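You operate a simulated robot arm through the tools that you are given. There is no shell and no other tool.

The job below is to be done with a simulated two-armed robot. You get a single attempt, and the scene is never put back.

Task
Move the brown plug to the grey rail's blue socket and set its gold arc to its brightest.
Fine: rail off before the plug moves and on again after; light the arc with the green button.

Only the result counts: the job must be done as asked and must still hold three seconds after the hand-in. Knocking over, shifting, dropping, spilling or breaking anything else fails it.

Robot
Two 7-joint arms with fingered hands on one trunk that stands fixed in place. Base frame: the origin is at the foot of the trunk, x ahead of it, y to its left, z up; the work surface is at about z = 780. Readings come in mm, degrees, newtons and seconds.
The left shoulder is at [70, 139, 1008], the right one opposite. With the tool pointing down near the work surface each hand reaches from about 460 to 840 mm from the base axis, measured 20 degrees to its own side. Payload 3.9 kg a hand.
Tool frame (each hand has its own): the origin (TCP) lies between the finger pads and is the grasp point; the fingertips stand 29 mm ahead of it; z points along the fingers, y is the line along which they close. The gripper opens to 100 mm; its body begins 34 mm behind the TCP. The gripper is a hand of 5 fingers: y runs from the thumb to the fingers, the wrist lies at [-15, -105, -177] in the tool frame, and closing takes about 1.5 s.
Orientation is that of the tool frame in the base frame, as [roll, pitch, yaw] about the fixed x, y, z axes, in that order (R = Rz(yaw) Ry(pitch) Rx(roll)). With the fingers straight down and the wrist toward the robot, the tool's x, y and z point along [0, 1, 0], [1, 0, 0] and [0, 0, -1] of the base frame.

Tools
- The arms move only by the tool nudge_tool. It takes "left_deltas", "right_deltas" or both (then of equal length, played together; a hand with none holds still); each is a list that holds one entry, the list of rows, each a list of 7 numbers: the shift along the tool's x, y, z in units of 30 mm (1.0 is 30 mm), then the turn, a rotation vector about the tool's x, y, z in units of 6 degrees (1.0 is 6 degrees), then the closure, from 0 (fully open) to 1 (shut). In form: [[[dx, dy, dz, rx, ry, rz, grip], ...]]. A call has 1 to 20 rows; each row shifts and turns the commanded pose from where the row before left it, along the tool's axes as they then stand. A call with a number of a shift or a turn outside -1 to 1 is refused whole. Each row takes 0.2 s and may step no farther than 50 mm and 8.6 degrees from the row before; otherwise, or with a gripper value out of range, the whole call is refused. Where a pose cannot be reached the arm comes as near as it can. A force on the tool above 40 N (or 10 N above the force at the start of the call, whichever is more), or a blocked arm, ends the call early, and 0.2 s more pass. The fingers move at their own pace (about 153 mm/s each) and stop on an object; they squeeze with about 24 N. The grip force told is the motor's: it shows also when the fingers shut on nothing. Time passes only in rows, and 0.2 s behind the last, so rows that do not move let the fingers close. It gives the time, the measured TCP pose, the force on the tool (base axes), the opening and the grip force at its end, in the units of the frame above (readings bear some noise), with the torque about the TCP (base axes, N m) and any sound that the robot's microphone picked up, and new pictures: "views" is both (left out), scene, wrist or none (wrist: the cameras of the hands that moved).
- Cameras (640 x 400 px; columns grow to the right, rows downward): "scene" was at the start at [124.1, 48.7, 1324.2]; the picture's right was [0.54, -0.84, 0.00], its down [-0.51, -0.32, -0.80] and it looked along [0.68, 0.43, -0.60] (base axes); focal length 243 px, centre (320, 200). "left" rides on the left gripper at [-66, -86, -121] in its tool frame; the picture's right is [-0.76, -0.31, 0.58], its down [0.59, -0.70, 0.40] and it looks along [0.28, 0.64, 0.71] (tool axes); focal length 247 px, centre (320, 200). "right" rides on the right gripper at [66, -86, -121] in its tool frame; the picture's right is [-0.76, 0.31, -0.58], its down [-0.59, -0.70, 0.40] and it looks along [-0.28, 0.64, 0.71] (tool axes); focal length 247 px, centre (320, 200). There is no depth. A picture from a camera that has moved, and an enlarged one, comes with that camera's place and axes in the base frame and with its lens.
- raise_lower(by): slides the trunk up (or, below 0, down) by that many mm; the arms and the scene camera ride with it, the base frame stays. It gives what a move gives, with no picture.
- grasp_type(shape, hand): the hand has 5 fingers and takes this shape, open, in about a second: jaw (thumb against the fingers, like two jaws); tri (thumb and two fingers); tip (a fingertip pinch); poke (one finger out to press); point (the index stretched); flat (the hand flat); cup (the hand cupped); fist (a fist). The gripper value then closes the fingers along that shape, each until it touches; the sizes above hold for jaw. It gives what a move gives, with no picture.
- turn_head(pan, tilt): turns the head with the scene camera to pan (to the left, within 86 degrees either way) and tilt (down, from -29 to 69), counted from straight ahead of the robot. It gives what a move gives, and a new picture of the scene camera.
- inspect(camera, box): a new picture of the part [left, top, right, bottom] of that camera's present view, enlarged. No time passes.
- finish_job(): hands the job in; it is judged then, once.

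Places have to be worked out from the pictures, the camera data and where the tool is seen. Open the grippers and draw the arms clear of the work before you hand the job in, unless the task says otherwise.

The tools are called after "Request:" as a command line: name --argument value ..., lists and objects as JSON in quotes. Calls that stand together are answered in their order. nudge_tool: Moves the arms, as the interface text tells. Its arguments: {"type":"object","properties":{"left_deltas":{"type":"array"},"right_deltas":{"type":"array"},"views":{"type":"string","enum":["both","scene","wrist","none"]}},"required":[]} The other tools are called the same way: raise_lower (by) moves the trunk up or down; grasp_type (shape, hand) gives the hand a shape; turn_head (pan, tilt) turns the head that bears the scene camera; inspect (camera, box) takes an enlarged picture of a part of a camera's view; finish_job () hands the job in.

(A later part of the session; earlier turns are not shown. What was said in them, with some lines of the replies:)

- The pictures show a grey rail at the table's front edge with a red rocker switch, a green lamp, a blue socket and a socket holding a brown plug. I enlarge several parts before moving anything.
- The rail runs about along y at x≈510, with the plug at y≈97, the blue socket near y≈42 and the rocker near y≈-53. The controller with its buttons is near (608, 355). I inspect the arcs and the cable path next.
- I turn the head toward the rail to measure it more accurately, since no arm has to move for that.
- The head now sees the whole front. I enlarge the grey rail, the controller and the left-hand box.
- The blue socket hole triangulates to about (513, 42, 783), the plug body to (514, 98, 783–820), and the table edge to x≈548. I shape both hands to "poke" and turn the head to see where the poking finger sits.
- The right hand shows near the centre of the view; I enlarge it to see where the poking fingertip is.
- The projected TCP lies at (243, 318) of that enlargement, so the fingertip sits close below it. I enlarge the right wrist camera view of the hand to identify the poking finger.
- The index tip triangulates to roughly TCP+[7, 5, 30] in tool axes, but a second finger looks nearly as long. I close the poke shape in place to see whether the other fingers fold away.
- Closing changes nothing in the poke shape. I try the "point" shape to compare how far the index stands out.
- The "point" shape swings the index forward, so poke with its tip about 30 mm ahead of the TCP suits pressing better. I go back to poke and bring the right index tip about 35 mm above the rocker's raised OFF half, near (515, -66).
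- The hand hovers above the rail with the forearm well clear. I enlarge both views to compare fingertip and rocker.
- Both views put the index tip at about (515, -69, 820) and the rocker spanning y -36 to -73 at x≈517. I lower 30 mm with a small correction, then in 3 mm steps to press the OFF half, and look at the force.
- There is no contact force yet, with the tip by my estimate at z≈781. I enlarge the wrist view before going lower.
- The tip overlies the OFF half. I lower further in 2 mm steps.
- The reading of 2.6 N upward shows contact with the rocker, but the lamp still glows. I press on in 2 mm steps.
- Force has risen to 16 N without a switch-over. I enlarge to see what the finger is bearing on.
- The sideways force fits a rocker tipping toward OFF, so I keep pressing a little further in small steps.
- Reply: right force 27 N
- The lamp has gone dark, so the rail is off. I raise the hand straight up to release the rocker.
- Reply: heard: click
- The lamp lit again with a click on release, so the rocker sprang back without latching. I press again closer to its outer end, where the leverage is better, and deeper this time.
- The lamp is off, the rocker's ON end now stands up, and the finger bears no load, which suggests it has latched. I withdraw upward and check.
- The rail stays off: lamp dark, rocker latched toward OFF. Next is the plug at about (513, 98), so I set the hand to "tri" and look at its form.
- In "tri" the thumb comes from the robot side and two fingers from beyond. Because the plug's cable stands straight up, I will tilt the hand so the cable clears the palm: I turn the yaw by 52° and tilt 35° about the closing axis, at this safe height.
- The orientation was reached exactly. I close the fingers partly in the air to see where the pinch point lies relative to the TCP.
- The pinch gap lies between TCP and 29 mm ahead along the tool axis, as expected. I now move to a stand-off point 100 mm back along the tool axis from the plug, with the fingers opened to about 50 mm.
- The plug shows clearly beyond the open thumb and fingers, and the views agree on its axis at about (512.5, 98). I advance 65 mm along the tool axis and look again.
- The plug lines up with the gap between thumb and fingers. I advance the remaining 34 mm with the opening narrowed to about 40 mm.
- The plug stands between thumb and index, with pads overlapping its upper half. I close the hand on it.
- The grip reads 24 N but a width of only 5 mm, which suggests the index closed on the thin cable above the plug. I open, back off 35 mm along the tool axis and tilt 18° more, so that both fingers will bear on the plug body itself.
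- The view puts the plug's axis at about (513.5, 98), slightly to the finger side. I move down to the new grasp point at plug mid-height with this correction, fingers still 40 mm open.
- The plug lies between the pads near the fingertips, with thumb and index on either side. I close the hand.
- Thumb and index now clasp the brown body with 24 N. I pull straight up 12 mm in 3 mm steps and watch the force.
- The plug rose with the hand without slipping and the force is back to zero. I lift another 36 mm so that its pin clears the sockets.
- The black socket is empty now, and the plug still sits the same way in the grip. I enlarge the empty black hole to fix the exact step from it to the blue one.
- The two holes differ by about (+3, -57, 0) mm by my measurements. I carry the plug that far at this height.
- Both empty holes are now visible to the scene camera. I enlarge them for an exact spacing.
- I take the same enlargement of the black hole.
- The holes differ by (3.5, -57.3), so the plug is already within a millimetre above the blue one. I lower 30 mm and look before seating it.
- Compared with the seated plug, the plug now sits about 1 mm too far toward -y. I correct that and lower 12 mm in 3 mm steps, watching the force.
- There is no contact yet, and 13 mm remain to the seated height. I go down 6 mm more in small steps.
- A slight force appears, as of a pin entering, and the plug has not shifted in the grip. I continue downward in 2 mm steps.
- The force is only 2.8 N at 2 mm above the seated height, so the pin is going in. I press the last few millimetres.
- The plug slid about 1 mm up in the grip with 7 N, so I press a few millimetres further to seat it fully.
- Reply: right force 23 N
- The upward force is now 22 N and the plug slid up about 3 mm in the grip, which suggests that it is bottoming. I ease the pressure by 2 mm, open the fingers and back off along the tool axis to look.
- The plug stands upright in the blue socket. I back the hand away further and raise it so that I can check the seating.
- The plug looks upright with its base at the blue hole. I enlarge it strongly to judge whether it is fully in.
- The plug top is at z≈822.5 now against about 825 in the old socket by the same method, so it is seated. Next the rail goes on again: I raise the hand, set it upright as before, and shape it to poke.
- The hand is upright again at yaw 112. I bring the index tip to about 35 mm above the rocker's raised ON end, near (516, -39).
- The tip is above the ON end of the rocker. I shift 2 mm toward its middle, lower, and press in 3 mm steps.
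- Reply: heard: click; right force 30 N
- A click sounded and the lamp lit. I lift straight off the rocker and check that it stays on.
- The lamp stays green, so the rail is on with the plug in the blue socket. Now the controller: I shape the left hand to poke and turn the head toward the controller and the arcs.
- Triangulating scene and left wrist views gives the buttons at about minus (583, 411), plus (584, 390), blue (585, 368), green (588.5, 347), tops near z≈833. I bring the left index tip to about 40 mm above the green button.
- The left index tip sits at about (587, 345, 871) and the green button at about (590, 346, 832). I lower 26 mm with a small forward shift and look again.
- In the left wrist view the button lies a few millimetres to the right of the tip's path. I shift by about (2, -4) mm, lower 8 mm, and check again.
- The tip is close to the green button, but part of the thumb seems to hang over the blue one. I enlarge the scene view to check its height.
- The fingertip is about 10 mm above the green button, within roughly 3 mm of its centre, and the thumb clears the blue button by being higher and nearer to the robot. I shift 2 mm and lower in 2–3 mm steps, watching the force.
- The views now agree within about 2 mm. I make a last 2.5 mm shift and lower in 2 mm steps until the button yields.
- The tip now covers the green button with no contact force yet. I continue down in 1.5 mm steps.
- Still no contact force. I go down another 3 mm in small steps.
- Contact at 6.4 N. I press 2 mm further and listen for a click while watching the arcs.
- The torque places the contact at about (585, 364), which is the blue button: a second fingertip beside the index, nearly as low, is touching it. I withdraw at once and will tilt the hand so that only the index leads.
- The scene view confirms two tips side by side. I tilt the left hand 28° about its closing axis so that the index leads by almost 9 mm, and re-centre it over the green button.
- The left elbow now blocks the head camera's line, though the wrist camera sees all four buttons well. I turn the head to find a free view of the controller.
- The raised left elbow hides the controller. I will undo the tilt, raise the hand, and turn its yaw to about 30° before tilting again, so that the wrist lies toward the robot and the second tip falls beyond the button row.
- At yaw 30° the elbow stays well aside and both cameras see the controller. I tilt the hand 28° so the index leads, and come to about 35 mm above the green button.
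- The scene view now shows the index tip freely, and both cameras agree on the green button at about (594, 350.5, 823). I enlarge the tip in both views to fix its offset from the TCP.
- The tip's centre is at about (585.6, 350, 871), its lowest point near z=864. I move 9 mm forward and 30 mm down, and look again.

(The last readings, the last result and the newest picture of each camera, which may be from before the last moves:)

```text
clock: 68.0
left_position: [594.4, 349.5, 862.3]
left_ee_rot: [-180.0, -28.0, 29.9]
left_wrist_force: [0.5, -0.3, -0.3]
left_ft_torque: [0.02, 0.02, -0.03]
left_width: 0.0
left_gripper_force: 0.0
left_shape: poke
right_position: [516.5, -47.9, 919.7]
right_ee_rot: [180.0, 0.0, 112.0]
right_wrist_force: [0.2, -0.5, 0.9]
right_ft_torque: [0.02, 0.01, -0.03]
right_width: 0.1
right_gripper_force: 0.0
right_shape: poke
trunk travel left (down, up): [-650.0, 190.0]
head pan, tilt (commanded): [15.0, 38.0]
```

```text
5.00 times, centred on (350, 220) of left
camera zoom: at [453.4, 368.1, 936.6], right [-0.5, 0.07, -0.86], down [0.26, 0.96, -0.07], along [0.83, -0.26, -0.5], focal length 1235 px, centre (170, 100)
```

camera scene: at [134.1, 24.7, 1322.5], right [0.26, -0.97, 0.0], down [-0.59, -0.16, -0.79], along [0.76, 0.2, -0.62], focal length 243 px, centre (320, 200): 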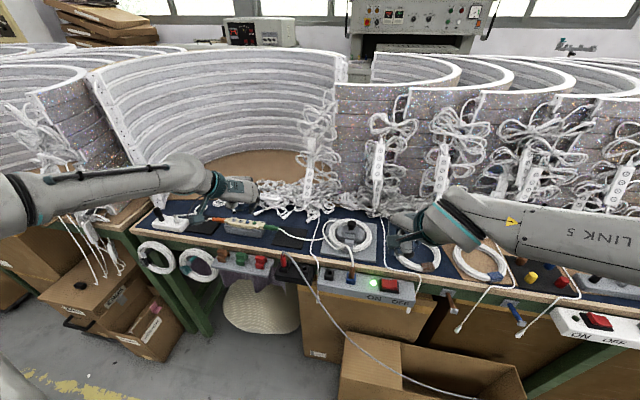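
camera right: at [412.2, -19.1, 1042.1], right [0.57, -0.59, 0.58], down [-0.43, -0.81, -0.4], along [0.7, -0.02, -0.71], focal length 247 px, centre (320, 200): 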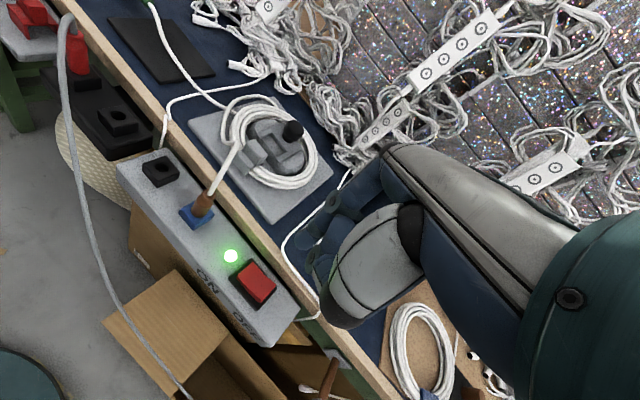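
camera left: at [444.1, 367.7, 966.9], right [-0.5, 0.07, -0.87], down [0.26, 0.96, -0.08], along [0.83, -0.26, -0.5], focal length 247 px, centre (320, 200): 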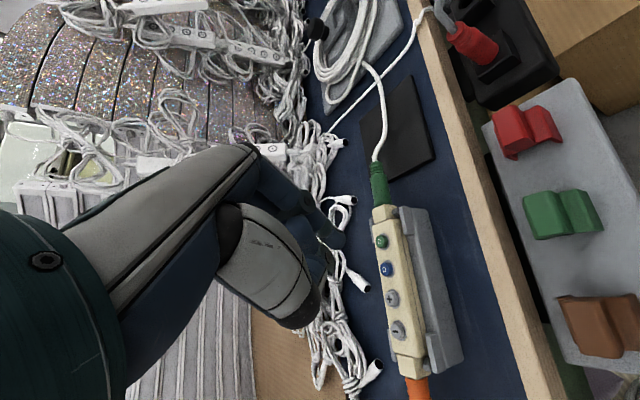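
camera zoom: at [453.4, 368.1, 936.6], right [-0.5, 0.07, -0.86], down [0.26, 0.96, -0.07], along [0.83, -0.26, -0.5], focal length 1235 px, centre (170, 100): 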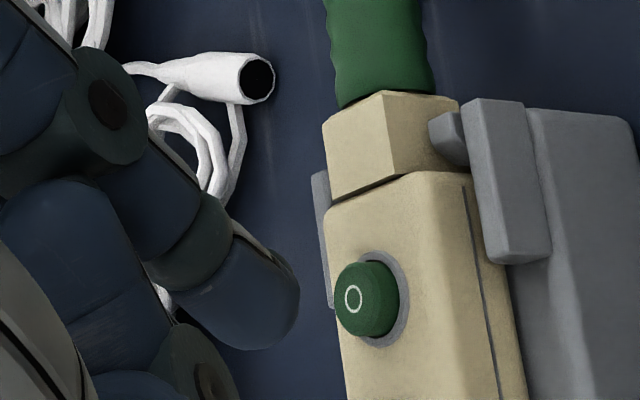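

Both cameras put the tip directly above the green button, about 10 mm up, with thumb and other fingers well higher. I lower 8 mm and then in 1.5 mm steps.

Request:
nudge_tool --left_deltas '[[[-0.063, 0, 0.118, 0, 0, 0, 0], [-0.063, 0, 0.118, 0, 0, 0, 0], [-0.0235, 0, 0.044, 0, 0, 0, 0], [-0.0235, 0, 0.044, 0, 0, 0, 0]]]' --views "none"

Request:
inspect --camera "scene" --box '[235, 195, 275, 230]'

Request:
inspect --camera "left" --box '[300, 180, 400, 260]'

```text
clock: 69.0
left_position: [593.2, 349.2, 853.0]
left_ee_rot: [180.0, -28.1, 29.9]
left_wrist_force: [1.0, 0.0, 0.6]
left_ft_torque: [0.02, 0.0, 0.01]
left_width: 0.1
left_gripper_force: 0.0
left_shape: poke
right_position: [516.5, -47.6, 920.5]
right_ee_rot: [180.0, 0.0, 111.9]
right_wrist_force: [-0.8, -0.2, 1.6]
right_ft_torque: [0.02, 0.01, 0.0]
right_width: 0.0
right_gripper_force: 0.0
right_shape: poke
trunk travel left (down, up): [-650.0, 190.0]
head pan, tilt (commanded): [15.0, 38.0]
```

```text
11.43 times, centred on (255, 212) of scene
camera zoom: at [133.9, 24.4, 1322.5], right [0.26, -0.97, 0.0], down [-0.59, -0.16, -0.79], along [0.76, 0.2, -0.62], focal length 2772 px, centre (1063, 57)
```

zoom: 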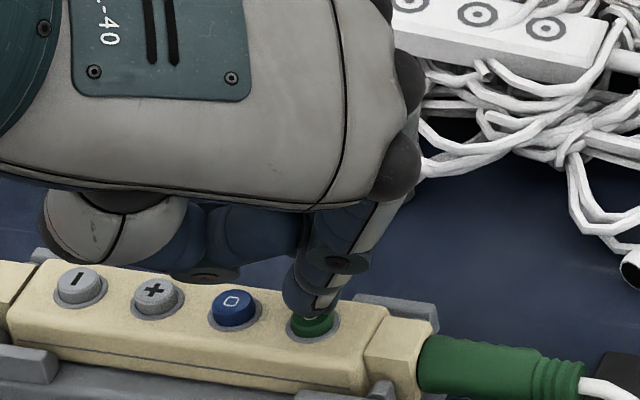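

```text
5.00 times, centred on (350, 220) of left
camera zoom: at [452.7, 367.3, 927.1], right [-0.5, 0.07, -0.87], down [0.26, 0.96, -0.08], along [0.83, -0.26, -0.5], focal length 1235 px, centre (170, 100)
```

zoom: 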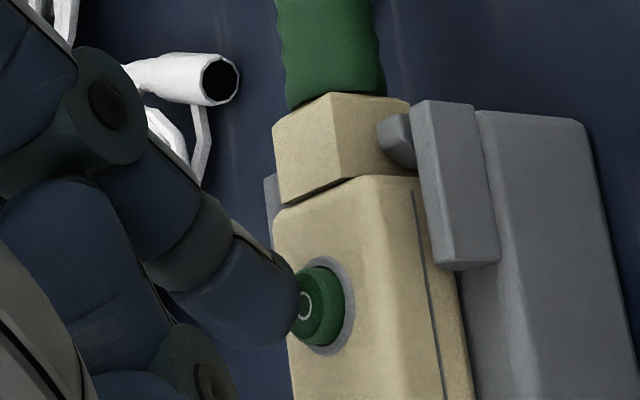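

The tip is right over the button without contact yet. I continue down by 3 mm in small steps.

Request:
nudge_tool --left_deltas '[[[-0.0235, 0, 0.044, 0, 0, 0, 0], [-0.0235, 0, 0.044, 0, 0, 0, 0]]]' --views "none"

Request:
inspect --camera "scene" --box '[235, 195, 275, 230]'

Request:
inspect --camera "left" --box '[300, 180, 400, 260]'

```text
clock: 69.6
left_position: [592.8, 351.1, 851.2]
left_ee_rot: [179.8, -28.1, 30.0]
left_wrist_force: [-1.7, -0.6, 5.2]
left_ft_torque: [-0.06, 0.06, 0.01]
left_width: 0.0
left_gripper_force: 0.1
left_shape: poke
right_position: [515.5, -47.3, 920.4]
right_ee_rot: [179.9, 0.0, 112.0]
right_wrist_force: [-0.6, -0.5, 0.1]
right_ft_torque: [0.01, 0.01, 0.0]
right_width: 0.1
right_gripper_force: 0.2
right_shape: poke
trunk travel left (down, up): [-650.0, 190.0]
head pan, tilt (commanded): [15.0, 38.0]
heard: click
```

```text
11.43 times, centred on (255, 212) of scene
camera zoom: at [132.9, 23.8, 1322.7], right [0.26, -0.97, 0.0], down [-0.59, -0.16, -0.79], along [0.76, 0.2, -0.61], focal length 2772 px, centre (1063, 57)
```

zoom: 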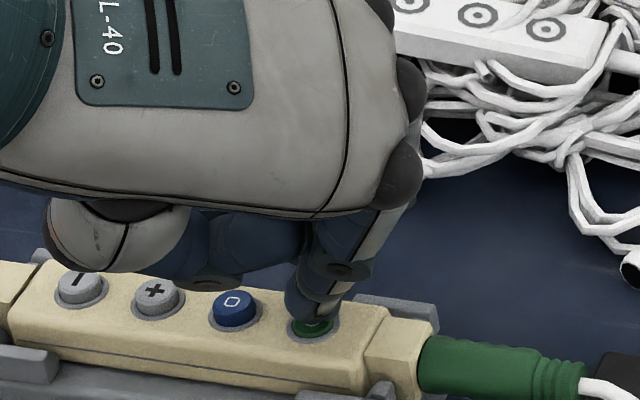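

```text
5.00 times, centred on (350, 220) of left
camera zoom: at [452.6, 367.2, 924.4], right [-0.5, 0.07, -0.87], down [0.26, 0.96, -0.07], along [0.83, -0.26, -0.49], focal length 1235 px, centre (170, 100)
```

zoom: 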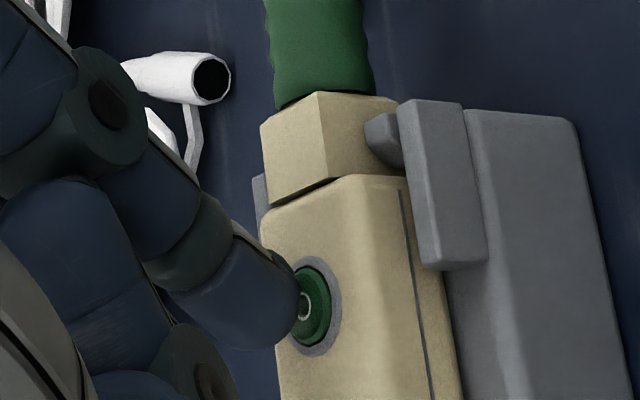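

A click sounded at 5 N and the green button is pushed in. I lift 30 mm and look at the arcs.

Request:
nudge_tool --left_deltas '[[[0.094, 0, -0.177, 0, 0, 0, 0], [0.188, 0, -0.353, 0, 0, 0, 0], [0.188, 0, -0.353, 0, 0, 0, 0]]]' --views "both"

Request:
inspect --camera "scene" --box '[60, 30, 360, 230]'

Request:
inspect --camera "scene" --box '[205, 190, 285, 240]'

```text
clock: 70.4
left_position: [591.3, 350.9, 879.4]
left_ee_rot: [179.9, -28.0, 30.1]
left_wrist_force: [0.1, -0.6, 0.1]
left_ft_torque: [-0.02, 0.04, 0.05]
left_width: 0.1
left_gripper_force: 0.1
left_shape: poke
right_position: [516.7, -48.4, 919.5]
right_ee_rot: [179.9, 0.0, 112.0]
right_wrist_force: [0.2, -0.1, 0.0]
right_ft_torque: [0.0, -0.02, 0.02]
right_width: 0.0
right_gripper_force: 0.0
right_shape: poke
trunk travel left (down, up): [-650.0, 190.0]
head pan, tilt (commanded): [15.0, 38.0]
camera scene: at [133.9, 24.3, 1322.5], right [0.26, -0.97, 0.0], down [-0.59, -0.16, -0.79], along [0.76, 0.2, -0.62], focal length 243 px, centre (320, 200)
camera left: at [452.0, 367.7, 953.2], right [-0.5, 0.07, -0.86], down [0.26, 0.96, -0.08], along [0.83, -0.26, -0.5], focal length 247 px, centre (320, 200)
```

scene: 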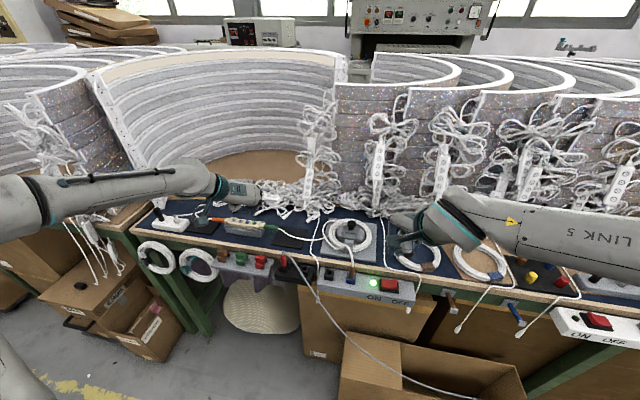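
left: 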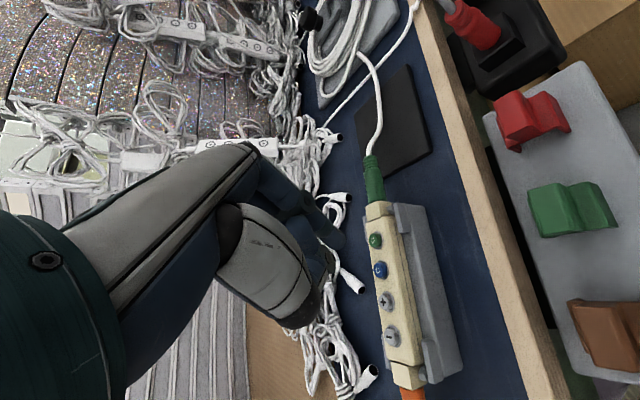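

```text
2.00 times, centred on (210, 130) of scene
camera zoom: at [133.9, 24.3, 1322.5], right [0.26, -0.97, 0.0], down [-0.59, -0.16, -0.79], along [0.76, 0.2, -0.62], focal length 485 px, centre (540, 340)
```

zoom: 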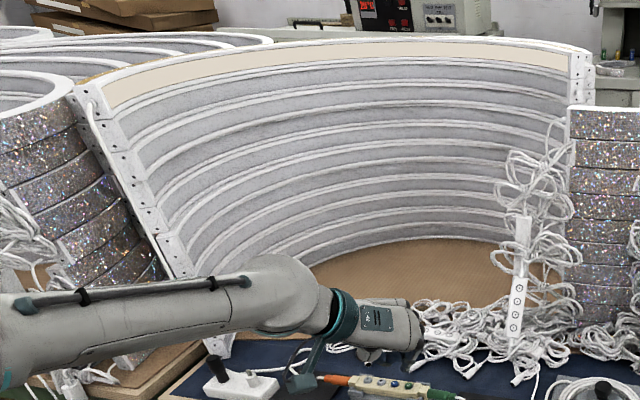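

```text
8.00 times, centred on (245, 215) of scene
camera zoom: at [133.9, 24.3, 1322.5], right [0.26, -0.97, 0.0], down [-0.59, -0.16, -0.79], along [0.76, 0.2, -0.62], focal length 1940 px, centre (920, 80)
```

zoom: 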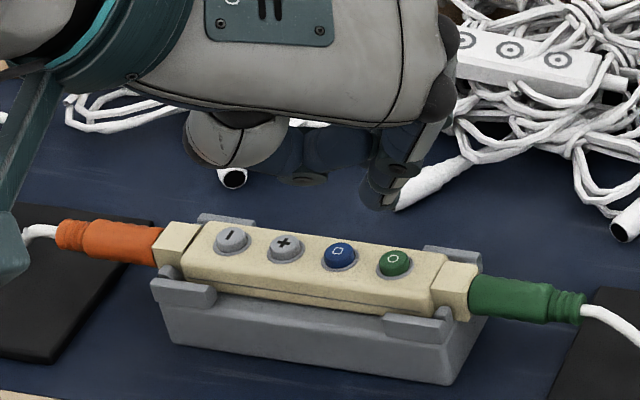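

The top tier of the big rack now glows a dim gold, so the green button lit the arc. I move the tip over to the plus button, 42 mm further left, at the same height.

Request:
nudge_tool --left_deltas '[[[0.2455, -0.6555, 0.1305, 0, 0, 0, 0], [0.2455, -0.6555, 0.1305, 0, 0, 0, 0]]]' --views "none"

Request:
inspect --camera "scene" --box '[215, 190, 265, 230]'

Request:
inspect --camera "left" --box '[300, 180, 400, 260]'

```text
clock: 71.0
left_position: [587.8, 392.7, 879.1]
left_ee_rot: [-179.9, -28.0, 30.0]
left_wrist_force: [-0.8, 0.1, -0.3]
left_ft_torque: [-0.01, 0.0, -0.02]
left_width: 0.0
left_gripper_force: 0.0
left_shape: poke
right_position: [516.8, -47.7, 920.7]
right_ee_rot: [-179.9, 0.0, 112.0]
right_wrist_force: [0.4, 0.1, -0.5]
right_ft_torque: [-0.03, -0.03, 0.0]
right_width: 0.1
right_gripper_force: 0.1
right_shape: poke
trunk travel left (down, up): [-650.0, 190.0]
head pan, tilt (commanded): [15.0, 38.0]
```

```text
10.00 times, centred on (240, 210) of scene
camera zoom: at [134.0, 24.8, 1322.5], right [0.26, -0.97, 0.0], down [-0.59, -0.16, -0.79], along [0.76, 0.2, -0.62], focal length 2426 px, centre (1120, 100)
```

zoom: 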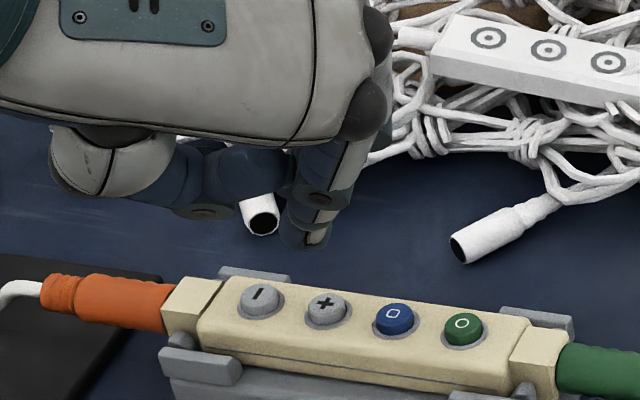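

```text
5.00 times, centred on (350, 220) of left
camera zoom: at [446.4, 410.2, 952.6], right [-0.5, 0.07, -0.86], down [0.26, 0.96, -0.08], along [0.83, -0.26, -0.5], focal length 1235 px, centre (170, 100)
```

zoom: 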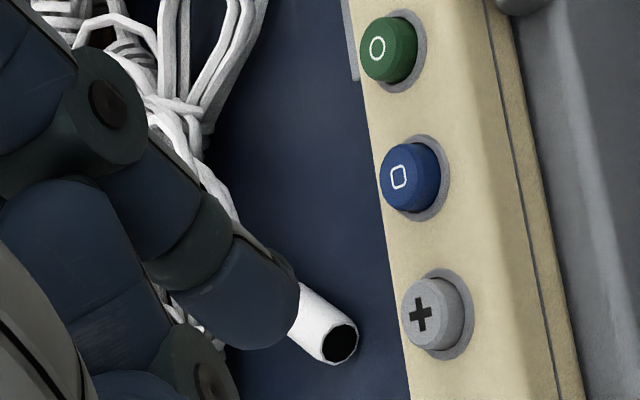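

The tip is nearly above the plus button; both views ask for about (3.3, 1.8) mm more. I apply that while lowering 22 mm.

Request:
nudge_tool --left_deltas '[[[-0.1165, 0.002, 0.353, 0, 0, 0, 0], [-0.1165, 0.002, 0.353, 0, 0, 0, 0]]]' --views "none"

Request:
inspect --camera "scene" --box '[215, 195, 265, 235]'

Request:
inspect --camera "left" --box '[300, 180, 400, 260]'

```text
clock: 71.6
left_position: [592.3, 393.8, 857.0]
left_ee_rot: [-179.9, -28.0, 29.9]
left_wrist_force: [0.0, 0.4, 0.2]
left_ft_torque: [0.01, 0.02, 0.01]
left_width: 0.0
left_gripper_force: 0.1
left_shape: poke
right_position: [517.8, -47.9, 920.1]
right_ee_rot: [180.0, 0.0, 112.0]
right_wrist_force: [0.2, 0.3, 0.5]
right_ft_torque: [-0.01, 0.02, -0.02]
right_width: 0.0
right_gripper_force: 0.0
right_shape: poke
trunk travel left (down, up): [-650.0, 190.0]
head pan, tilt (commanded): [15.0, 38.0]
```

```text
10.00 times, centred on (240, 215) of scene
camera zoom: at [134.2, 24.4, 1322.5], right [0.26, -0.97, 0.0], down [-0.59, -0.16, -0.79], along [0.76, 0.2, -0.62], focal length 2426 px, centre (1120, 50)
```

zoom: 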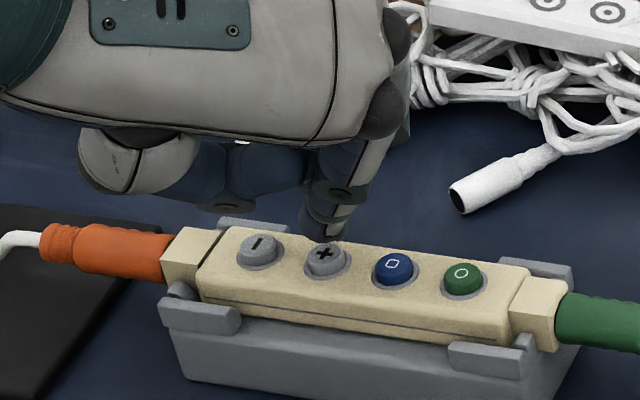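

```text
5.00 times, centred on (350, 220) of left
camera zoom: at [451.9, 411.7, 931.1], right [-0.5, 0.07, -0.86], down [0.26, 0.96, -0.08], along [0.83, -0.26, -0.5], focal length 1235 px, centre (170, 100)
```

zoom: 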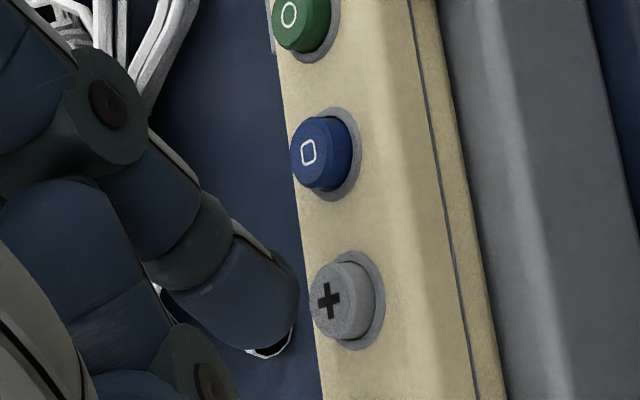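

The alignment matches the one that worked on green. I lower 4 mm and then press in 1.5 mm steps.

Request:
nudge_tool --left_deltas '[[[-0.063, 0, 0.118, 0, 0, 0, 0], [-0.0235, 0, 0.044, 0, 0, 0, 0], [-0.0235, 0, 0.044, 0, 0, 0, 0], [-0.0235, 0, 0.044, 0, 0, 0, 0]]]' --views "none"

Request:
inspect --camera "scene" --box '[60, 30, 360, 230]'

Request:
inspect --camera "scene" --box '[215, 195, 265, 235]'

```text
clock: 72.6
left_position: [592.2, 394.6, 850.5]
left_ee_rot: [179.8, -28.2, 30.1]
left_wrist_force: [2.0, 0.9, 6.0]
left_ft_torque: [0.05, -0.05, 0.02]
left_width: 0.1
left_gripper_force: 0.0
left_shape: poke
right_position: [515.4, -48.1, 920.5]
right_ee_rot: [179.9, -0.1, 111.9]
right_wrist_force: [-0.3, -0.6, 0.0]
right_ft_torque: [0.01, -0.01, 0.0]
right_width: 0.2
right_gripper_force: 0.0
right_shape: poke
trunk travel left (down, up): [-650.0, 190.0]
head pan, tilt (commanded): [15.0, 38.0]
heard: click
```

```text
2.00 times, centred on (210, 130) of scene
camera zoom: at [133.4, 23.9, 1322.7], right [0.26, -0.97, 0.0], down [-0.59, -0.16, -0.79], along [0.76, 0.2, -0.62], focal length 485 px, centre (540, 340)
```

zoom: 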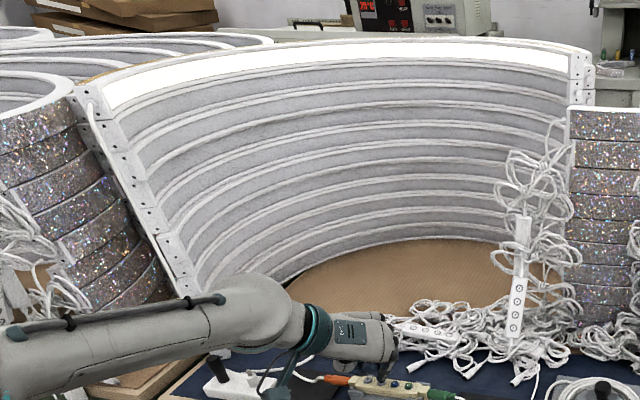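

```text
10.00 times, centred on (240, 215) of scene
camera zoom: at [133.4, 23.9, 1322.7], right [0.26, -0.97, 0.0], down [-0.59, -0.16, -0.79], along [0.76, 0.2, -0.62], focal length 2426 px, centre (1120, 50)
```

zoom: 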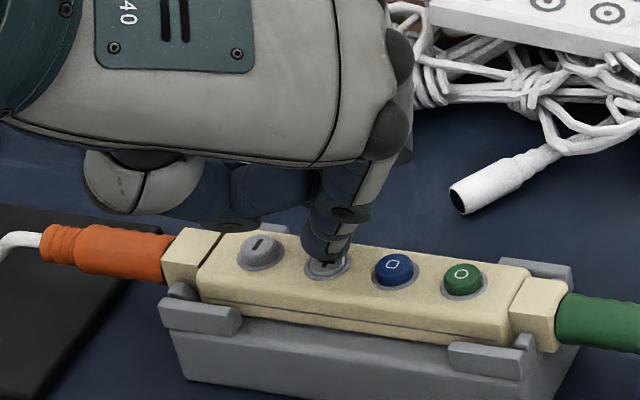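

A click sounded and the arc became much brighter. I release and take a close look at its level before pressing again.

Request:
nudge_tool --left_deltas '[[[0.063, 0, -0.118, 0, 0, 0, 0], [0.063, 0, -0.118, 0, 0, 0, 0]]]' --views "none"

Request:
inspect --camera "scene" --box '[80, 40, 200, 110]'

Request:
inspect --camera "scene" --box '[240, 40, 360, 110]'

```text
clock: 73.2
left_position: [592.4, 395.4, 855.5]
left_ee_rot: [180.0, -27.9, 29.8]
left_wrist_force: [0.3, 0.3, 0.0]
left_ft_torque: [0.03, -0.02, 0.01]
left_width: 0.0
left_gripper_force: 0.1
left_shape: poke
right_position: [517.9, -48.1, 920.0]
right_ee_rot: [179.9, 0.0, 112.0]
right_wrist_force: [0.1, 0.0, 0.1]
right_ft_torque: [-0.01, -0.02, 0.01]
right_width: 0.0
right_gripper_force: 0.1
right_shape: poke
trunk travel left (down, up): [-650.0, 190.0]
head pan, tilt (commanded): [15.0, 38.0]
```

```text
5.33 times, centred on (140, 75) of scene
camera zoom: at [133.9, 24.4, 1322.4], right [0.26, -0.97, 0.0], down [-0.59, -0.16, -0.79], along [0.76, 0.2, -0.62], focal length 1294 px, centre (1280, 867)
```

zoom: 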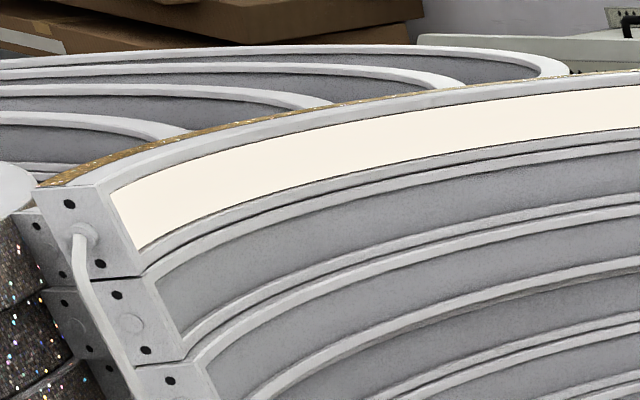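

```text
5.33 times, centred on (300, 75) of scene
camera zoom: at [133.9, 24.4, 1322.4], right [0.26, -0.97, 0.0], down [-0.59, -0.16, -0.79], along [0.76, 0.2, -0.62], focal length 1294 px, centre (427, 867)
```

zoom: 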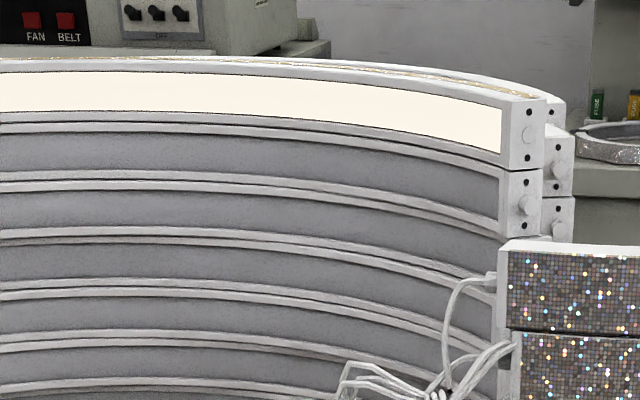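

The arc's panel is brighter now, and its back is gold, so it is the right one. There may be further steps, so I press plus again and look.

Request:
nudge_tool --left_deltas '[[[-0.063, 0, 0.118, 0, 0, 0, 0], [-0.0315, 0, 0.059, 0, 0, 0, 0], [-0.0315, 0, 0.059, 0, 0, 0, 0], [0, 0, 0, 0, 0, 0, 0]]]' --views "none"

Request:
inspect --camera "scene" --box '[80, 40, 200, 110]'

Request:
nudge_tool --left_deltas '[[[0.063, 0, -0.118, 0, 0, 0, 0], [0.063, 0, -0.118, 0, 0, 0, 0]]]' --views "none"

Request:
inspect --camera "scene" --box '[80, 40, 200, 110]'

```text
clock: 74.2
left_position: [592.9, 394.6, 849.6]
left_ee_rot: [180.0, -28.1, 30.0]
left_wrist_force: [-0.2, 1.1, 5.3]
left_ft_torque: [0.04, 0.04, -0.01]
left_width: 0.0
left_gripper_force: 0.1
left_shape: poke
right_position: [516.6, -47.9, 920.6]
right_ee_rot: [179.9, 0.1, 112.0]
right_wrist_force: [-0.1, -0.5, -0.2]
right_ft_torque: [0.0, 0.0, -0.02]
right_width: 0.3
right_gripper_force: 0.0
right_shape: poke
trunk travel left (down, up): [-650.0, 190.0]
head pan, tilt (commanded): [15.0, 38.0]
heard: click
```

```text
5.33 times, centred on (140, 75) of scene
camera zoom: at [133.1, 24.0, 1322.7], right [0.26, -0.97, 0.0], down [-0.59, -0.16, -0.79], along [0.76, 0.2, -0.61], focal length 1294 px, centre (1280, 867)
```

zoom: 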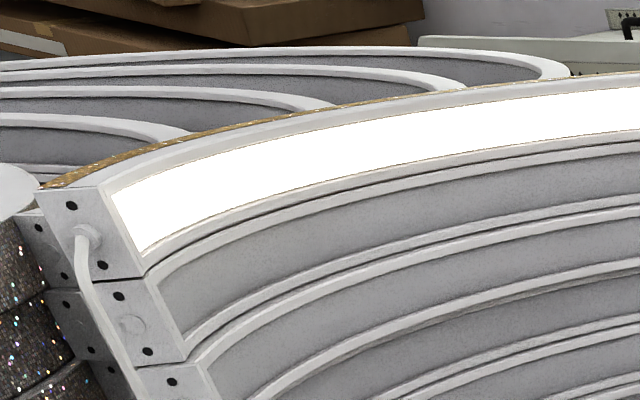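

```text
clock: 74.8
left_position: [591.4, 394.5, 856.5]
left_ee_rot: [179.9, -27.9, 29.9]
left_wrist_force: [0.9, 1.3, -0.5]
left_ft_torque: [0.0, 0.01, -0.01]
left_width: 0.0
left_gripper_force: 0.0
left_shape: poke
right_position: [517.7, -47.7, 920.3]
right_ee_rot: [180.0, -0.1, 112.1]
right_wrist_force: [0.0, 0.0, 0.4]
right_ft_torque: [0.03, 0.01, 0.02]
right_width: 0.0
right_gripper_force: 0.1
right_shape: poke
trunk travel left (down, up): [-650.0, 190.0]
head pan, tilt (commanded): [15.0, 38.0]
```

```text
5.33 times, centred on (140, 75) of scene
camera zoom: at [133.9, 24.3, 1322.4], right [0.26, -0.97, 0.0], down [-0.59, -0.16, -0.79], along [0.76, 0.2, -0.62], focal length 1294 px, centre (1280, 867)
```

zoom: 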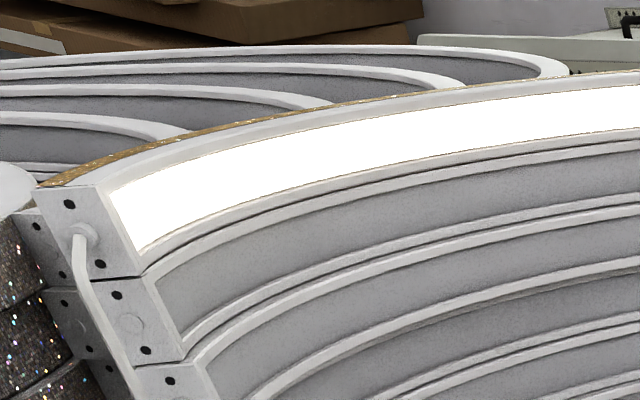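

The arc is now pure white in the picture, brighter than after the first plus press. I press plus again to see whether there is a further level.

Request:
nudge_tool --left_deltas '[[[-0.063, 0, 0.118, 0, 0, 0, 0], [-0.0315, 0, 0.059, 0, 0, 0, 0], [-0.0315, 0, 0.059, 0, 0, 0, 0], [0, 0, 0, 0, 0, 0, 0], [0.063, 0, -0.118, 0, 0, 0, 0], [0.063, 0, -0.118, 0, 0, 0, 0]]]' --views "none"

Request:
inspect --camera "scene" --box '[80, 40, 200, 110]'

Request:
inspect --camera "scene" --box '[60, 30, 360, 230]'

```text
clock: 76.2
left_position: [593.4, 393.3, 857.0]
left_ee_rot: [-179.9, -28.0, 29.9]
left_wrist_force: [0.4, 0.3, -0.2]
left_ft_torque: [-0.01, 0.01, 0.0]
left_width: 0.0
left_gripper_force: 0.1
left_shape: poke
right_position: [517.1, -47.3, 919.5]
right_ee_rot: [179.9, -0.1, 111.9]
right_wrist_force: [0.3, -0.3, -0.1]
right_ft_torque: [0.0, 0.05, -0.01]
right_width: 0.0
right_gripper_force: 0.1
right_shape: poke
trunk travel left (down, up): [-650.0, 190.0]
head pan, tilt (commanded): [15.0, 38.0]
heard: click
```

```text
5.33 times, centred on (140, 75) of scene
camera zoom: at [133.8, 24.3, 1322.5], right [0.26, -0.97, 0.0], down [-0.59, -0.16, -0.79], along [0.76, 0.2, -0.62], focal length 1294 px, centre (1280, 867)
```

zoom: 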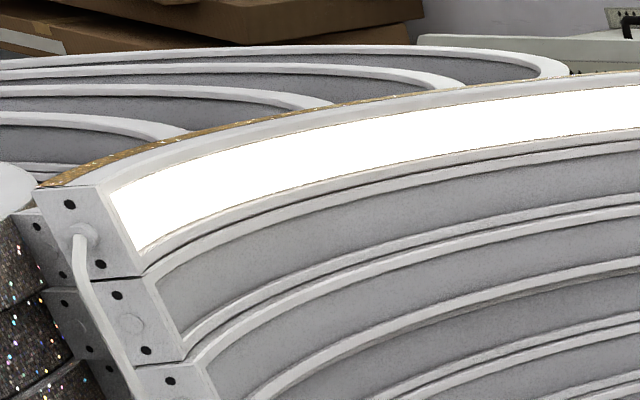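

```text
2.00 times, centred on (210, 130) of scene
camera zoom: at [133.8, 24.3, 1322.5], right [0.26, -0.97, 0.0], down [-0.59, -0.16, -0.79], along [0.76, 0.2, -0.62], focal length 485 px, centre (540, 340)
```

zoom: 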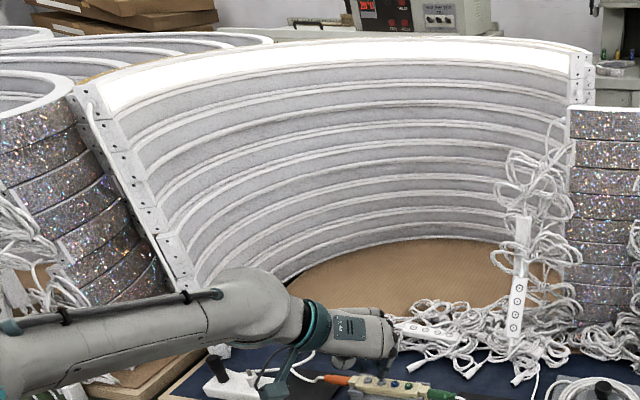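

It still clicks and the picture is saturated, so further levels could be hidden. I press again, one at a time, checking that it neither wraps around nor dims.

Request:
nudge_tool --left_deltas '[[[-0.063, 0, 0.118, 0, 0, 0, 0], [-0.0315, 0, 0.059, 0, 0, 0, 0], [-0.0315, 0, 0.059, 0, 0, 0, 0], [0, 0, 0, 0, 0, 0, 0], [0.063, 0, -0.118, 0, 0, 0, 0], [0.063, 0, -0.118, 0, 0, 0, 0]]]' --views "none"

Request:
inspect --camera "scene" --box '[80, 40, 200, 110]'

Request:
nudge_tool --left_deltas '[[[-0.063, 0, 0.118, 0, 0, 0, 0], [-0.0315, 0, 0.059, 0, 0, 0, 0], [-0.0315, 0, 0.059, 0, 0, 0, 0], [0, 0, 0, 0, 0, 0, 0], [0.063, 0, -0.118, 0, 0, 0, 0], [0.063, 0, -0.118, 0, 0, 0, 0]]]' --views "none"

Request:
inspect --camera "scene" --box '[80, 40, 200, 110]'

```text
clock: 77.6
left_position: [592.8, 393.8, 857.0]
left_ee_rot: [-179.9, -28.0, 30.0]
left_wrist_force: [-0.2, -0.5, 0.2]
left_ft_torque: [0.02, 0.02, -0.01]
left_width: 0.0
left_gripper_force: 0.1
left_shape: poke
right_position: [517.2, -49.1, 920.0]
right_ee_rot: [180.0, 0.0, 112.0]
right_wrist_force: [0.6, -0.1, -0.1]
right_ft_torque: [0.01, 0.0, -0.01]
right_width: 0.1
right_gripper_force: 0.0
right_shape: poke
trunk travel left (down, up): [-650.0, 190.0]
head pan, tilt (commanded): [15.0, 38.0]
heard: click
```

```text
5.33 times, centred on (140, 75) of scene
camera zoom: at [133.8, 24.4, 1322.4], right [0.26, -0.97, 0.0], down [-0.59, -0.16, -0.79], along [0.76, 0.2, -0.62], focal length 1294 px, centre (1280, 867)
```

zoom: 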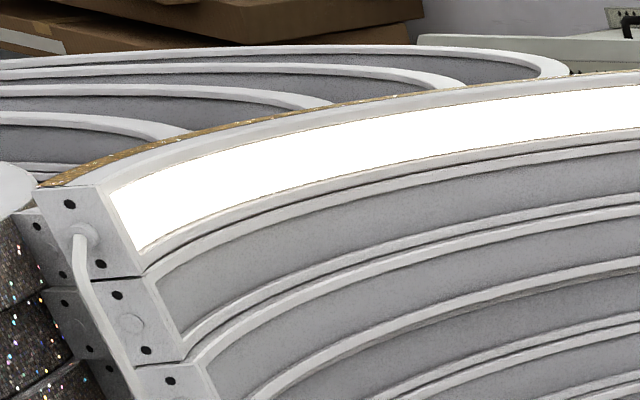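

```text
clock: 79.0
left_position: [591.6, 395.6, 855.8]
left_ee_rot: [-180.0, -27.9, 30.0]
left_wrist_force: [-0.1, 0.6, 0.1]
left_ft_torque: [0.0, -0.02, 0.0]
left_width: 0.0
left_gripper_force: 0.1
left_shape: poke
right_position: [516.7, -47.8, 920.0]
right_ee_rot: [179.9, 0.0, 112.1]
right_wrist_force: [0.1, 0.7, -0.4]
right_ft_torque: [0.01, 0.01, -0.01]
right_width: 0.2
right_gripper_force: 0.1
right_shape: poke
trunk travel left (down, up): [-650.0, 190.0]
head pan, tilt (commanded): [15.0, 38.0]
heard: click
```

```text
5.33 times, centred on (140, 75) of scene
camera zoom: at [133.8, 24.4, 1322.4], right [0.26, -0.97, 0.0], down [-0.59, -0.16, -0.79], along [0.76, 0.2, -0.62], focal length 1294 px, centre (1280, 867)
```

zoom: 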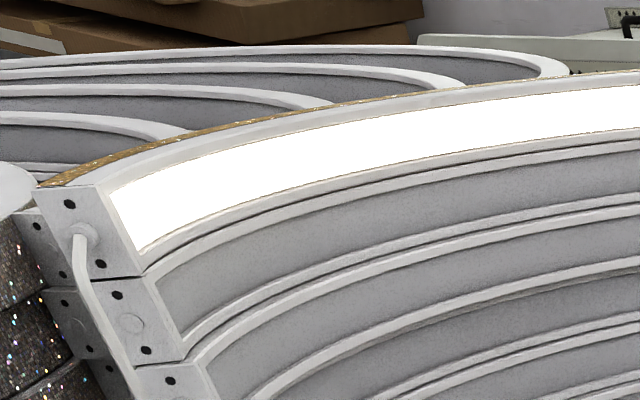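

After five plus presses nothing dims or wraps. I add three more presses for certainty and check again.

Request:
nudge_tool --left_deltas '[[[-0.063, 0, 0.118, 0, 0, 0, 0], [-0.0315, 0, 0.059, 0, 0, 0, 0], [-0.0315, 0, 0.059, 0, 0, 0, 0], [0, 0, 0, 0, 0, 0, 0], [0.063, 0, -0.118, 0, 0, 0, 0], [0.063, 0, -0.118, 0, 0, 0, 0], [-0.063, 0, 0.118, 0, 0, 0, 0], [-0.0315, 0, 0.059, 0, 0, 0, 0], [-0.0315, 0, 0.059, 0, 0, 0, 0], [0, 0, 0, 0, 0, 0, 0], [0.063, 0, -0.118, 0, 0, 0, 0], [0.063, 0, -0.118, 0, 0, 0, 0], [-0.063, 0, 0.118, 0, 0, 0, 0], [-0.0315, 0, 0.059, 0, 0, 0, 0], [-0.0315, 0, 0.059, 0, 0, 0, 0], [0, 0, 0, 0, 0, 0, 0], [0.063, 0, -0.118, 0, 0, 0, 0], [0.063, 0, -0.118, 0, 0, 0, 0]]]' --views "none"

Request:
inspect --camera "scene" --box '[80, 40, 200, 110]'

Request:
inspect --camera "scene" --box '[205, 190, 285, 240]'

```text
clock: 82.8
left_position: [593.3, 395.0, 856.3]
left_ee_rot: [180.0, -27.8, 30.0]
left_wrist_force: [0.1, 0.2, -0.6]
left_ft_torque: [0.01, 0.0, 0.0]
left_width: 0.2
left_gripper_force: 0.2
left_shape: poke
right_position: [516.4, -47.1, 920.3]
right_ee_rot: [179.9, 0.0, 112.0]
right_wrist_force: [0.0, -0.4, -0.4]
right_ft_torque: [0.03, 0.02, 0.01]
right_width: 0.0
right_gripper_force: 0.1
right_shape: poke
trunk travel left (down, up): [-650.0, 190.0]
head pan, tilt (commanded): [15.0, 38.0]
heard: click, click, click
```

```text
5.33 times, centred on (140, 75) of scene
camera zoom: at [133.8, 24.4, 1322.4], right [0.26, -0.97, 0.0], down [-0.59, -0.16, -0.79], along [0.76, 0.2, -0.62], focal length 1294 px, centre (1280, 867)
```

zoom: 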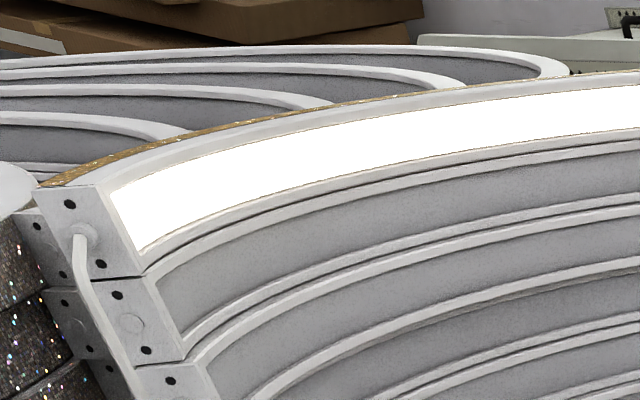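

```text
8.00 times, centred on (245, 215) of scene
camera zoom: at [133.8, 24.4, 1322.4], right [0.26, -0.97, 0.0], down [-0.59, -0.16, -0.79], along [0.76, 0.2, -0.62], focal length 1940 px, centre (920, 80)
```

zoom: 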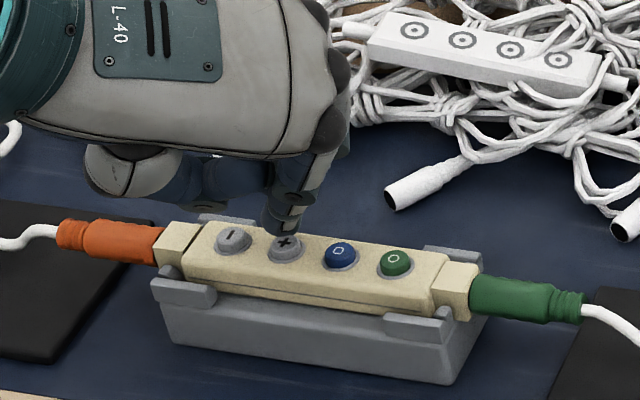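

Eight plus presses in, the arc stays at full white and the controller hasn't shifted. I add three more to be sure of the top level.

Request:
nudge_tool --left_deltas '[[[-0.063, 0, 0.118, 0, 0, 0, 0], [-0.0315, 0, 0.059, 0, 0, 0, 0], [-0.0315, 0, 0.059, 0, 0, 0, 0], [0, 0, 0, 0, 0, 0, 0], [0.063, 0, -0.118, 0, 0, 0, 0], [0.063, 0, -0.118, 0, 0, 0, 0], [-0.063, 0, 0.118, 0, 0, 0, 0], [-0.0315, 0, 0.059, 0, 0, 0, 0], [-0.0315, 0, 0.059, 0, 0, 0, 0], [0, 0, 0, 0, 0, 0, 0], [0.063, 0, -0.118, 0, 0, 0, 0], [0.063, 0, -0.118, 0, 0, 0, 0], [-0.063, 0, 0.118, 0, 0, 0, 0], [-0.0315, 0, 0.059, 0, 0, 0, 0], [-0.0315, 0, 0.059, 0, 0, 0, 0], [0, 0, 0, 0, 0, 0, 0], [0.063, 0, -0.118, 0, 0, 0, 0], [0.063, 0, -0.118, 0, 0, 0, 0]]]' --views "none"

Request:
inspect --camera "scene" --box '[80, 40, 200, 110]'

```text
clock: 86.6
left_position: [594.4, 394.9, 855.2]
left_ee_rot: [179.9, -27.9, 29.9]
left_wrist_force: [-0.4, 0.6, 0.3]
left_ft_torque: [-0.02, -0.02, 0.03]
left_width: 0.1
left_gripper_force: 0.1
left_shape: poke
right_position: [515.5, -48.1, 920.6]
right_ee_rot: [179.9, -0.1, 112.1]
right_wrist_force: [0.2, 0.5, -0.9]
right_ft_torque: [-0.02, -0.01, 0.01]
right_width: 0.2
right_gripper_force: 0.0
right_shape: poke
trunk travel left (down, up): [-650.0, 190.0]
head pan, tilt (commanded): [15.0, 38.0]
heard: click, click, click
```

```text
5.33 times, centred on (140, 75) of scene
camera zoom: at [133.9, 24.4, 1322.4], right [0.26, -0.97, 0.0], down [-0.59, -0.16, -0.79], along [0.76, 0.2, -0.62], focal length 1294 px, centre (1280, 867)
```

zoom: 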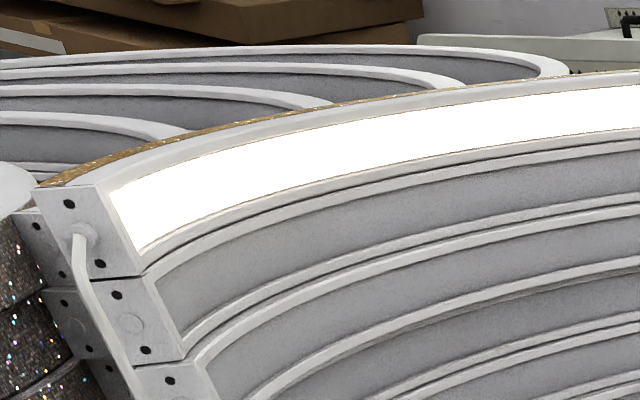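

The arc remains at its brightest. I lift both hands clear, the left straight up off the controller first.

Request:
nudge_tool --left_deltas '[[[0.376, 0, -0.706, 0, 0, 0, 0], [0.376, 0, -0.706, 0, 0, 0, 0], [0.376, 0, -0.706, 0, 0, 0, 0], [0.376, 0, -0.706, 0, 0, 0, 0], [0.376, 0, -0.706, 0, 0, 0, 0], [-0.175, -0.498, -0.8, 0, 0, 0, 0], [-0.175, -0.498, -0.8, 0, 0, 0, 0], [-0.175, -0.498, -0.8, 0, 0, 0, 0], [-0.175, -0.498, -0.8, 0, 0, 0, 0], [-0.175, -0.498, -0.8, 0, 0, 0, 0], [-0.175, -0.498, -0.8, 0, 0, 0, 0]]]' --right_deltas '[[[0, 0, -0.8, 0, 0, 0, 0], [0, 0, -0.8, 0, 0, 0, 0], [0, 0, -0.8, 0, 0, 0, 0], [0, 0, -0.8, 0, 0, 0, 0], [0, 0, -0.8, 0, 0, 0, 0], [0, -0.4, -0.2, 0, 0, 0, 0], [0, -0.4, -0.2, 0, 0, 0, 0], [0, -0.4, -0.2, 0, 0, 0, 0], [0, -0.4, 0, 0, 0, 0, 0], [0, 0, 0, 0, 0, 0, 0], [0, 0, 0, 0, 0, 0, 0]]]' --views "scene"

```text
clock: 89.0
left_position: [465.4, 425.8, 1090.6]
left_ee_rot: [179.9, -28.0, 30.0]
left_wrist_force: [-0.1, -0.5, 0.7]
left_ft_torque: [0.03, -0.02, -0.01]
left_width: 0.3
left_gripper_force: 0.0
left_shape: poke
right_position: [468.6, -68.3, 1058.8]
right_ee_rot: [179.8, 0.0, 112.1]
right_wrist_force: [-0.1, 1.0, 0.4]
right_ft_torque: [0.01, 0.0, -0.03]
right_width: 0.2
right_gripper_force: 0.1
right_shape: poke
trunk travel left (down, up): [-650.0, 190.0]
head pan, tilt (commanded): [15.0, 38.0]
camera scene: at [133.1, 24.5, 1322.6], right [0.26, -0.97, 0.0], down [-0.59, -0.16, -0.79], along [0.76, 0.2, -0.62], focal length 243 px, centre (320, 200)
```

scene: 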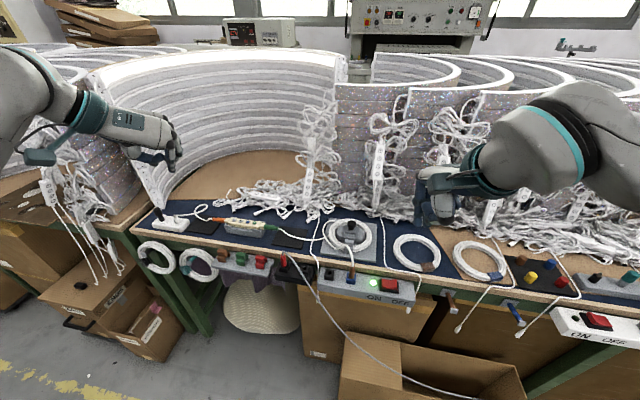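

Both hands are high and clear. I open both hands to the jaw shape and check the rail, plug, controller and arc once more.

Request:
grasp_type --shape "jaw" --hand "left"

Request:
grasp_type --shape "jaw" --hand "right"

Request:
inspect --camera "scene" --box '[310, 215, 430, 310]'

Request:
inspect --camera "scene" --box '[60, 30, 360, 230]'

Request:
inspect --camera "scene" --box '[130, 180, 310, 300]'

Request:
inspect --camera "scene" --box '[316, 255, 346, 285]'

```text
clock: 89.9
left_position: [467.4, 425.6, 1090.3]
left_ee_rot: [-180.0, -28.0, 29.9]
left_wrist_force: [0.2, 0.8, 1.0]
left_ft_torque: [-0.02, 0.02, -0.03]
left_width: 99.9
left_gripper_force: 0.0
left_shape: jaw
right_position: [469.3, -69.7, 1058.6]
right_ee_rot: [179.9, 0.0, 112.1]
right_wrist_force: [0.2, -0.1, -0.3]
right_ft_torque: [-0.02, -0.02, -0.03]
right_width: 0.2
right_gripper_force: 0.0
right_shape: poke
trunk travel left (down, up): [-650.0, 190.0]
head pan, tilt (commanded): [15.0, 38.0]
```

```text
clock: 90.8
left_position: [467.1, 424.8, 1088.7]
left_ee_rot: [-179.9, -28.0, 29.9]
left_wrist_force: [0.5, -0.1, 0.7]
left_ft_torque: [0.01, 0.02, 0.0]
left_width: 99.9
left_gripper_force: 0.0
left_shape: jaw
right_position: [469.9, -69.3, 1058.0]
right_ee_rot: [179.9, 0.0, 112.0]
right_wrist_force: [-0.3, -0.7, -0.4]
right_ft_torque: [0.0, 0.01, 0.05]
right_width: 99.8
right_gripper_force: 0.1
right_shape: jaw
trunk travel left (down, up): [-650.0, 190.0]
head pan, tilt (commanded): [15.0, 38.0]
```

```text
4.21 times, centred on (370, 262) of scene
camera zoom: at [134.0, 24.4, 1322.5], right [0.26, -0.97, 0.0], down [-0.59, -0.16, -0.79], along [0.76, 0.2, -0.62], focal length 1021 px, centre (110, -63)
```

zoom: 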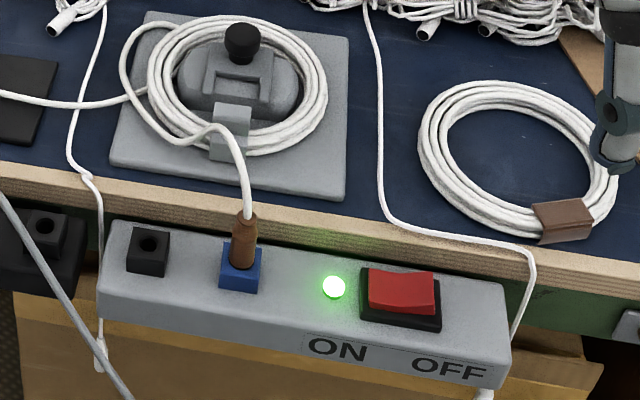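

```text
2.00 times, centred on (210, 130) of scene
camera zoom: at [134.0, 24.4, 1322.5], right [0.26, -0.97, 0.0], down [-0.59, -0.16, -0.79], along [0.76, 0.2, -0.62], focal length 485 px, centre (540, 340)
```

zoom: 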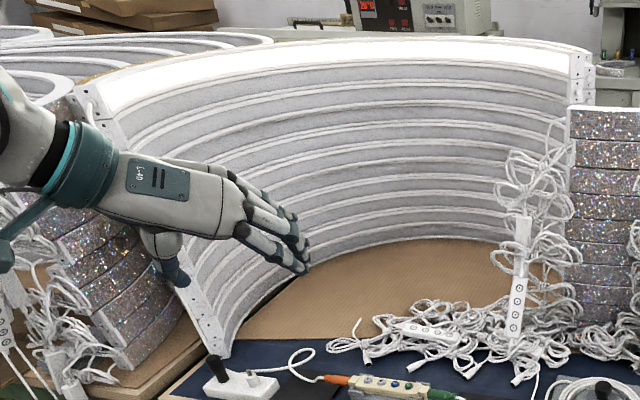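

```text
3.33 times, centred on (220, 240) of scene
camera zoom: at [134.0, 24.4, 1322.5], right [0.26, -0.97, 0.0], down [-0.59, -0.16, -0.79], along [0.76, 0.2, -0.62], focal length 808 px, centre (653, 67)
```

zoom: 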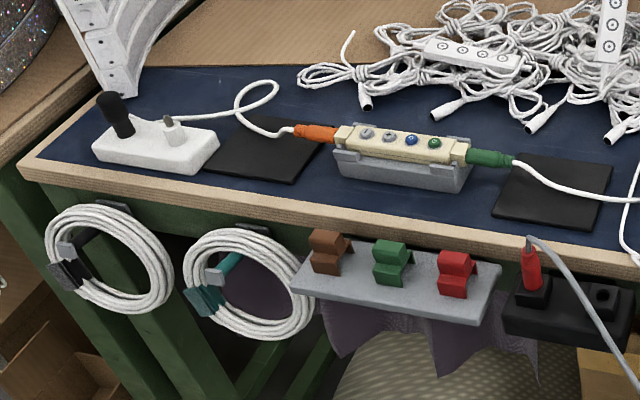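

```text
13.33 times, centred on (331, 270) of scene
camera zoom: at [134.0, 24.4, 1322.5], right [0.26, -0.97, 0.0], down [-0.59, -0.16, -0.79], along [0.76, 0.2, -0.62], focal length 3234 px, centre (173, -733)
```

zoom: 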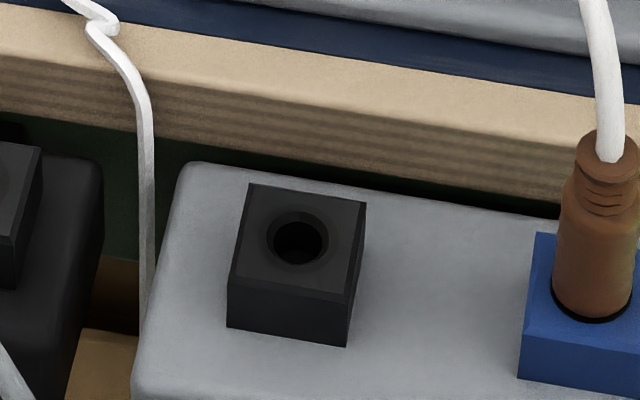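

Everything checks out: the rail's lamp is on, the brown plug sits in the blue socket, and the gold-backed arc is at full brightness. The controller and cables are undisturbed and both hands are open and clear, so I hand the job in.

Request:
finish_job

```text
The job is handed in.
```

The brown plug is now in the grey rail's blue socket, and the gold-backed top arc is lit at what looks like full brightness. I have handed the job in. No verdict has come back yet.

- **Rail:** I switched it off before moving the plug. The first press on the rocker sprang back, so I pressed again and it latched. I switched it on again once the plug was seated, and its green lamp is lit.
- **Plug:** It came out cleanly and went in upright. The arc lights through it, so it is making contact.
- **Arc:** The green button lit it dimly and two presses of plus took it to pure white. The picture can't show anything brighter, so I pressed plus nine more times; it never dimmed or wrapped round.
- **Blue button touched:** Before the arc was lit, a second fingertip rested on what I judged to be the blue button, at up to 17 N. I heard no click, and I saw no effect then or later.

Nothing else in the last pictures looks moved or disturbed, and both hands are open and clear of the work.
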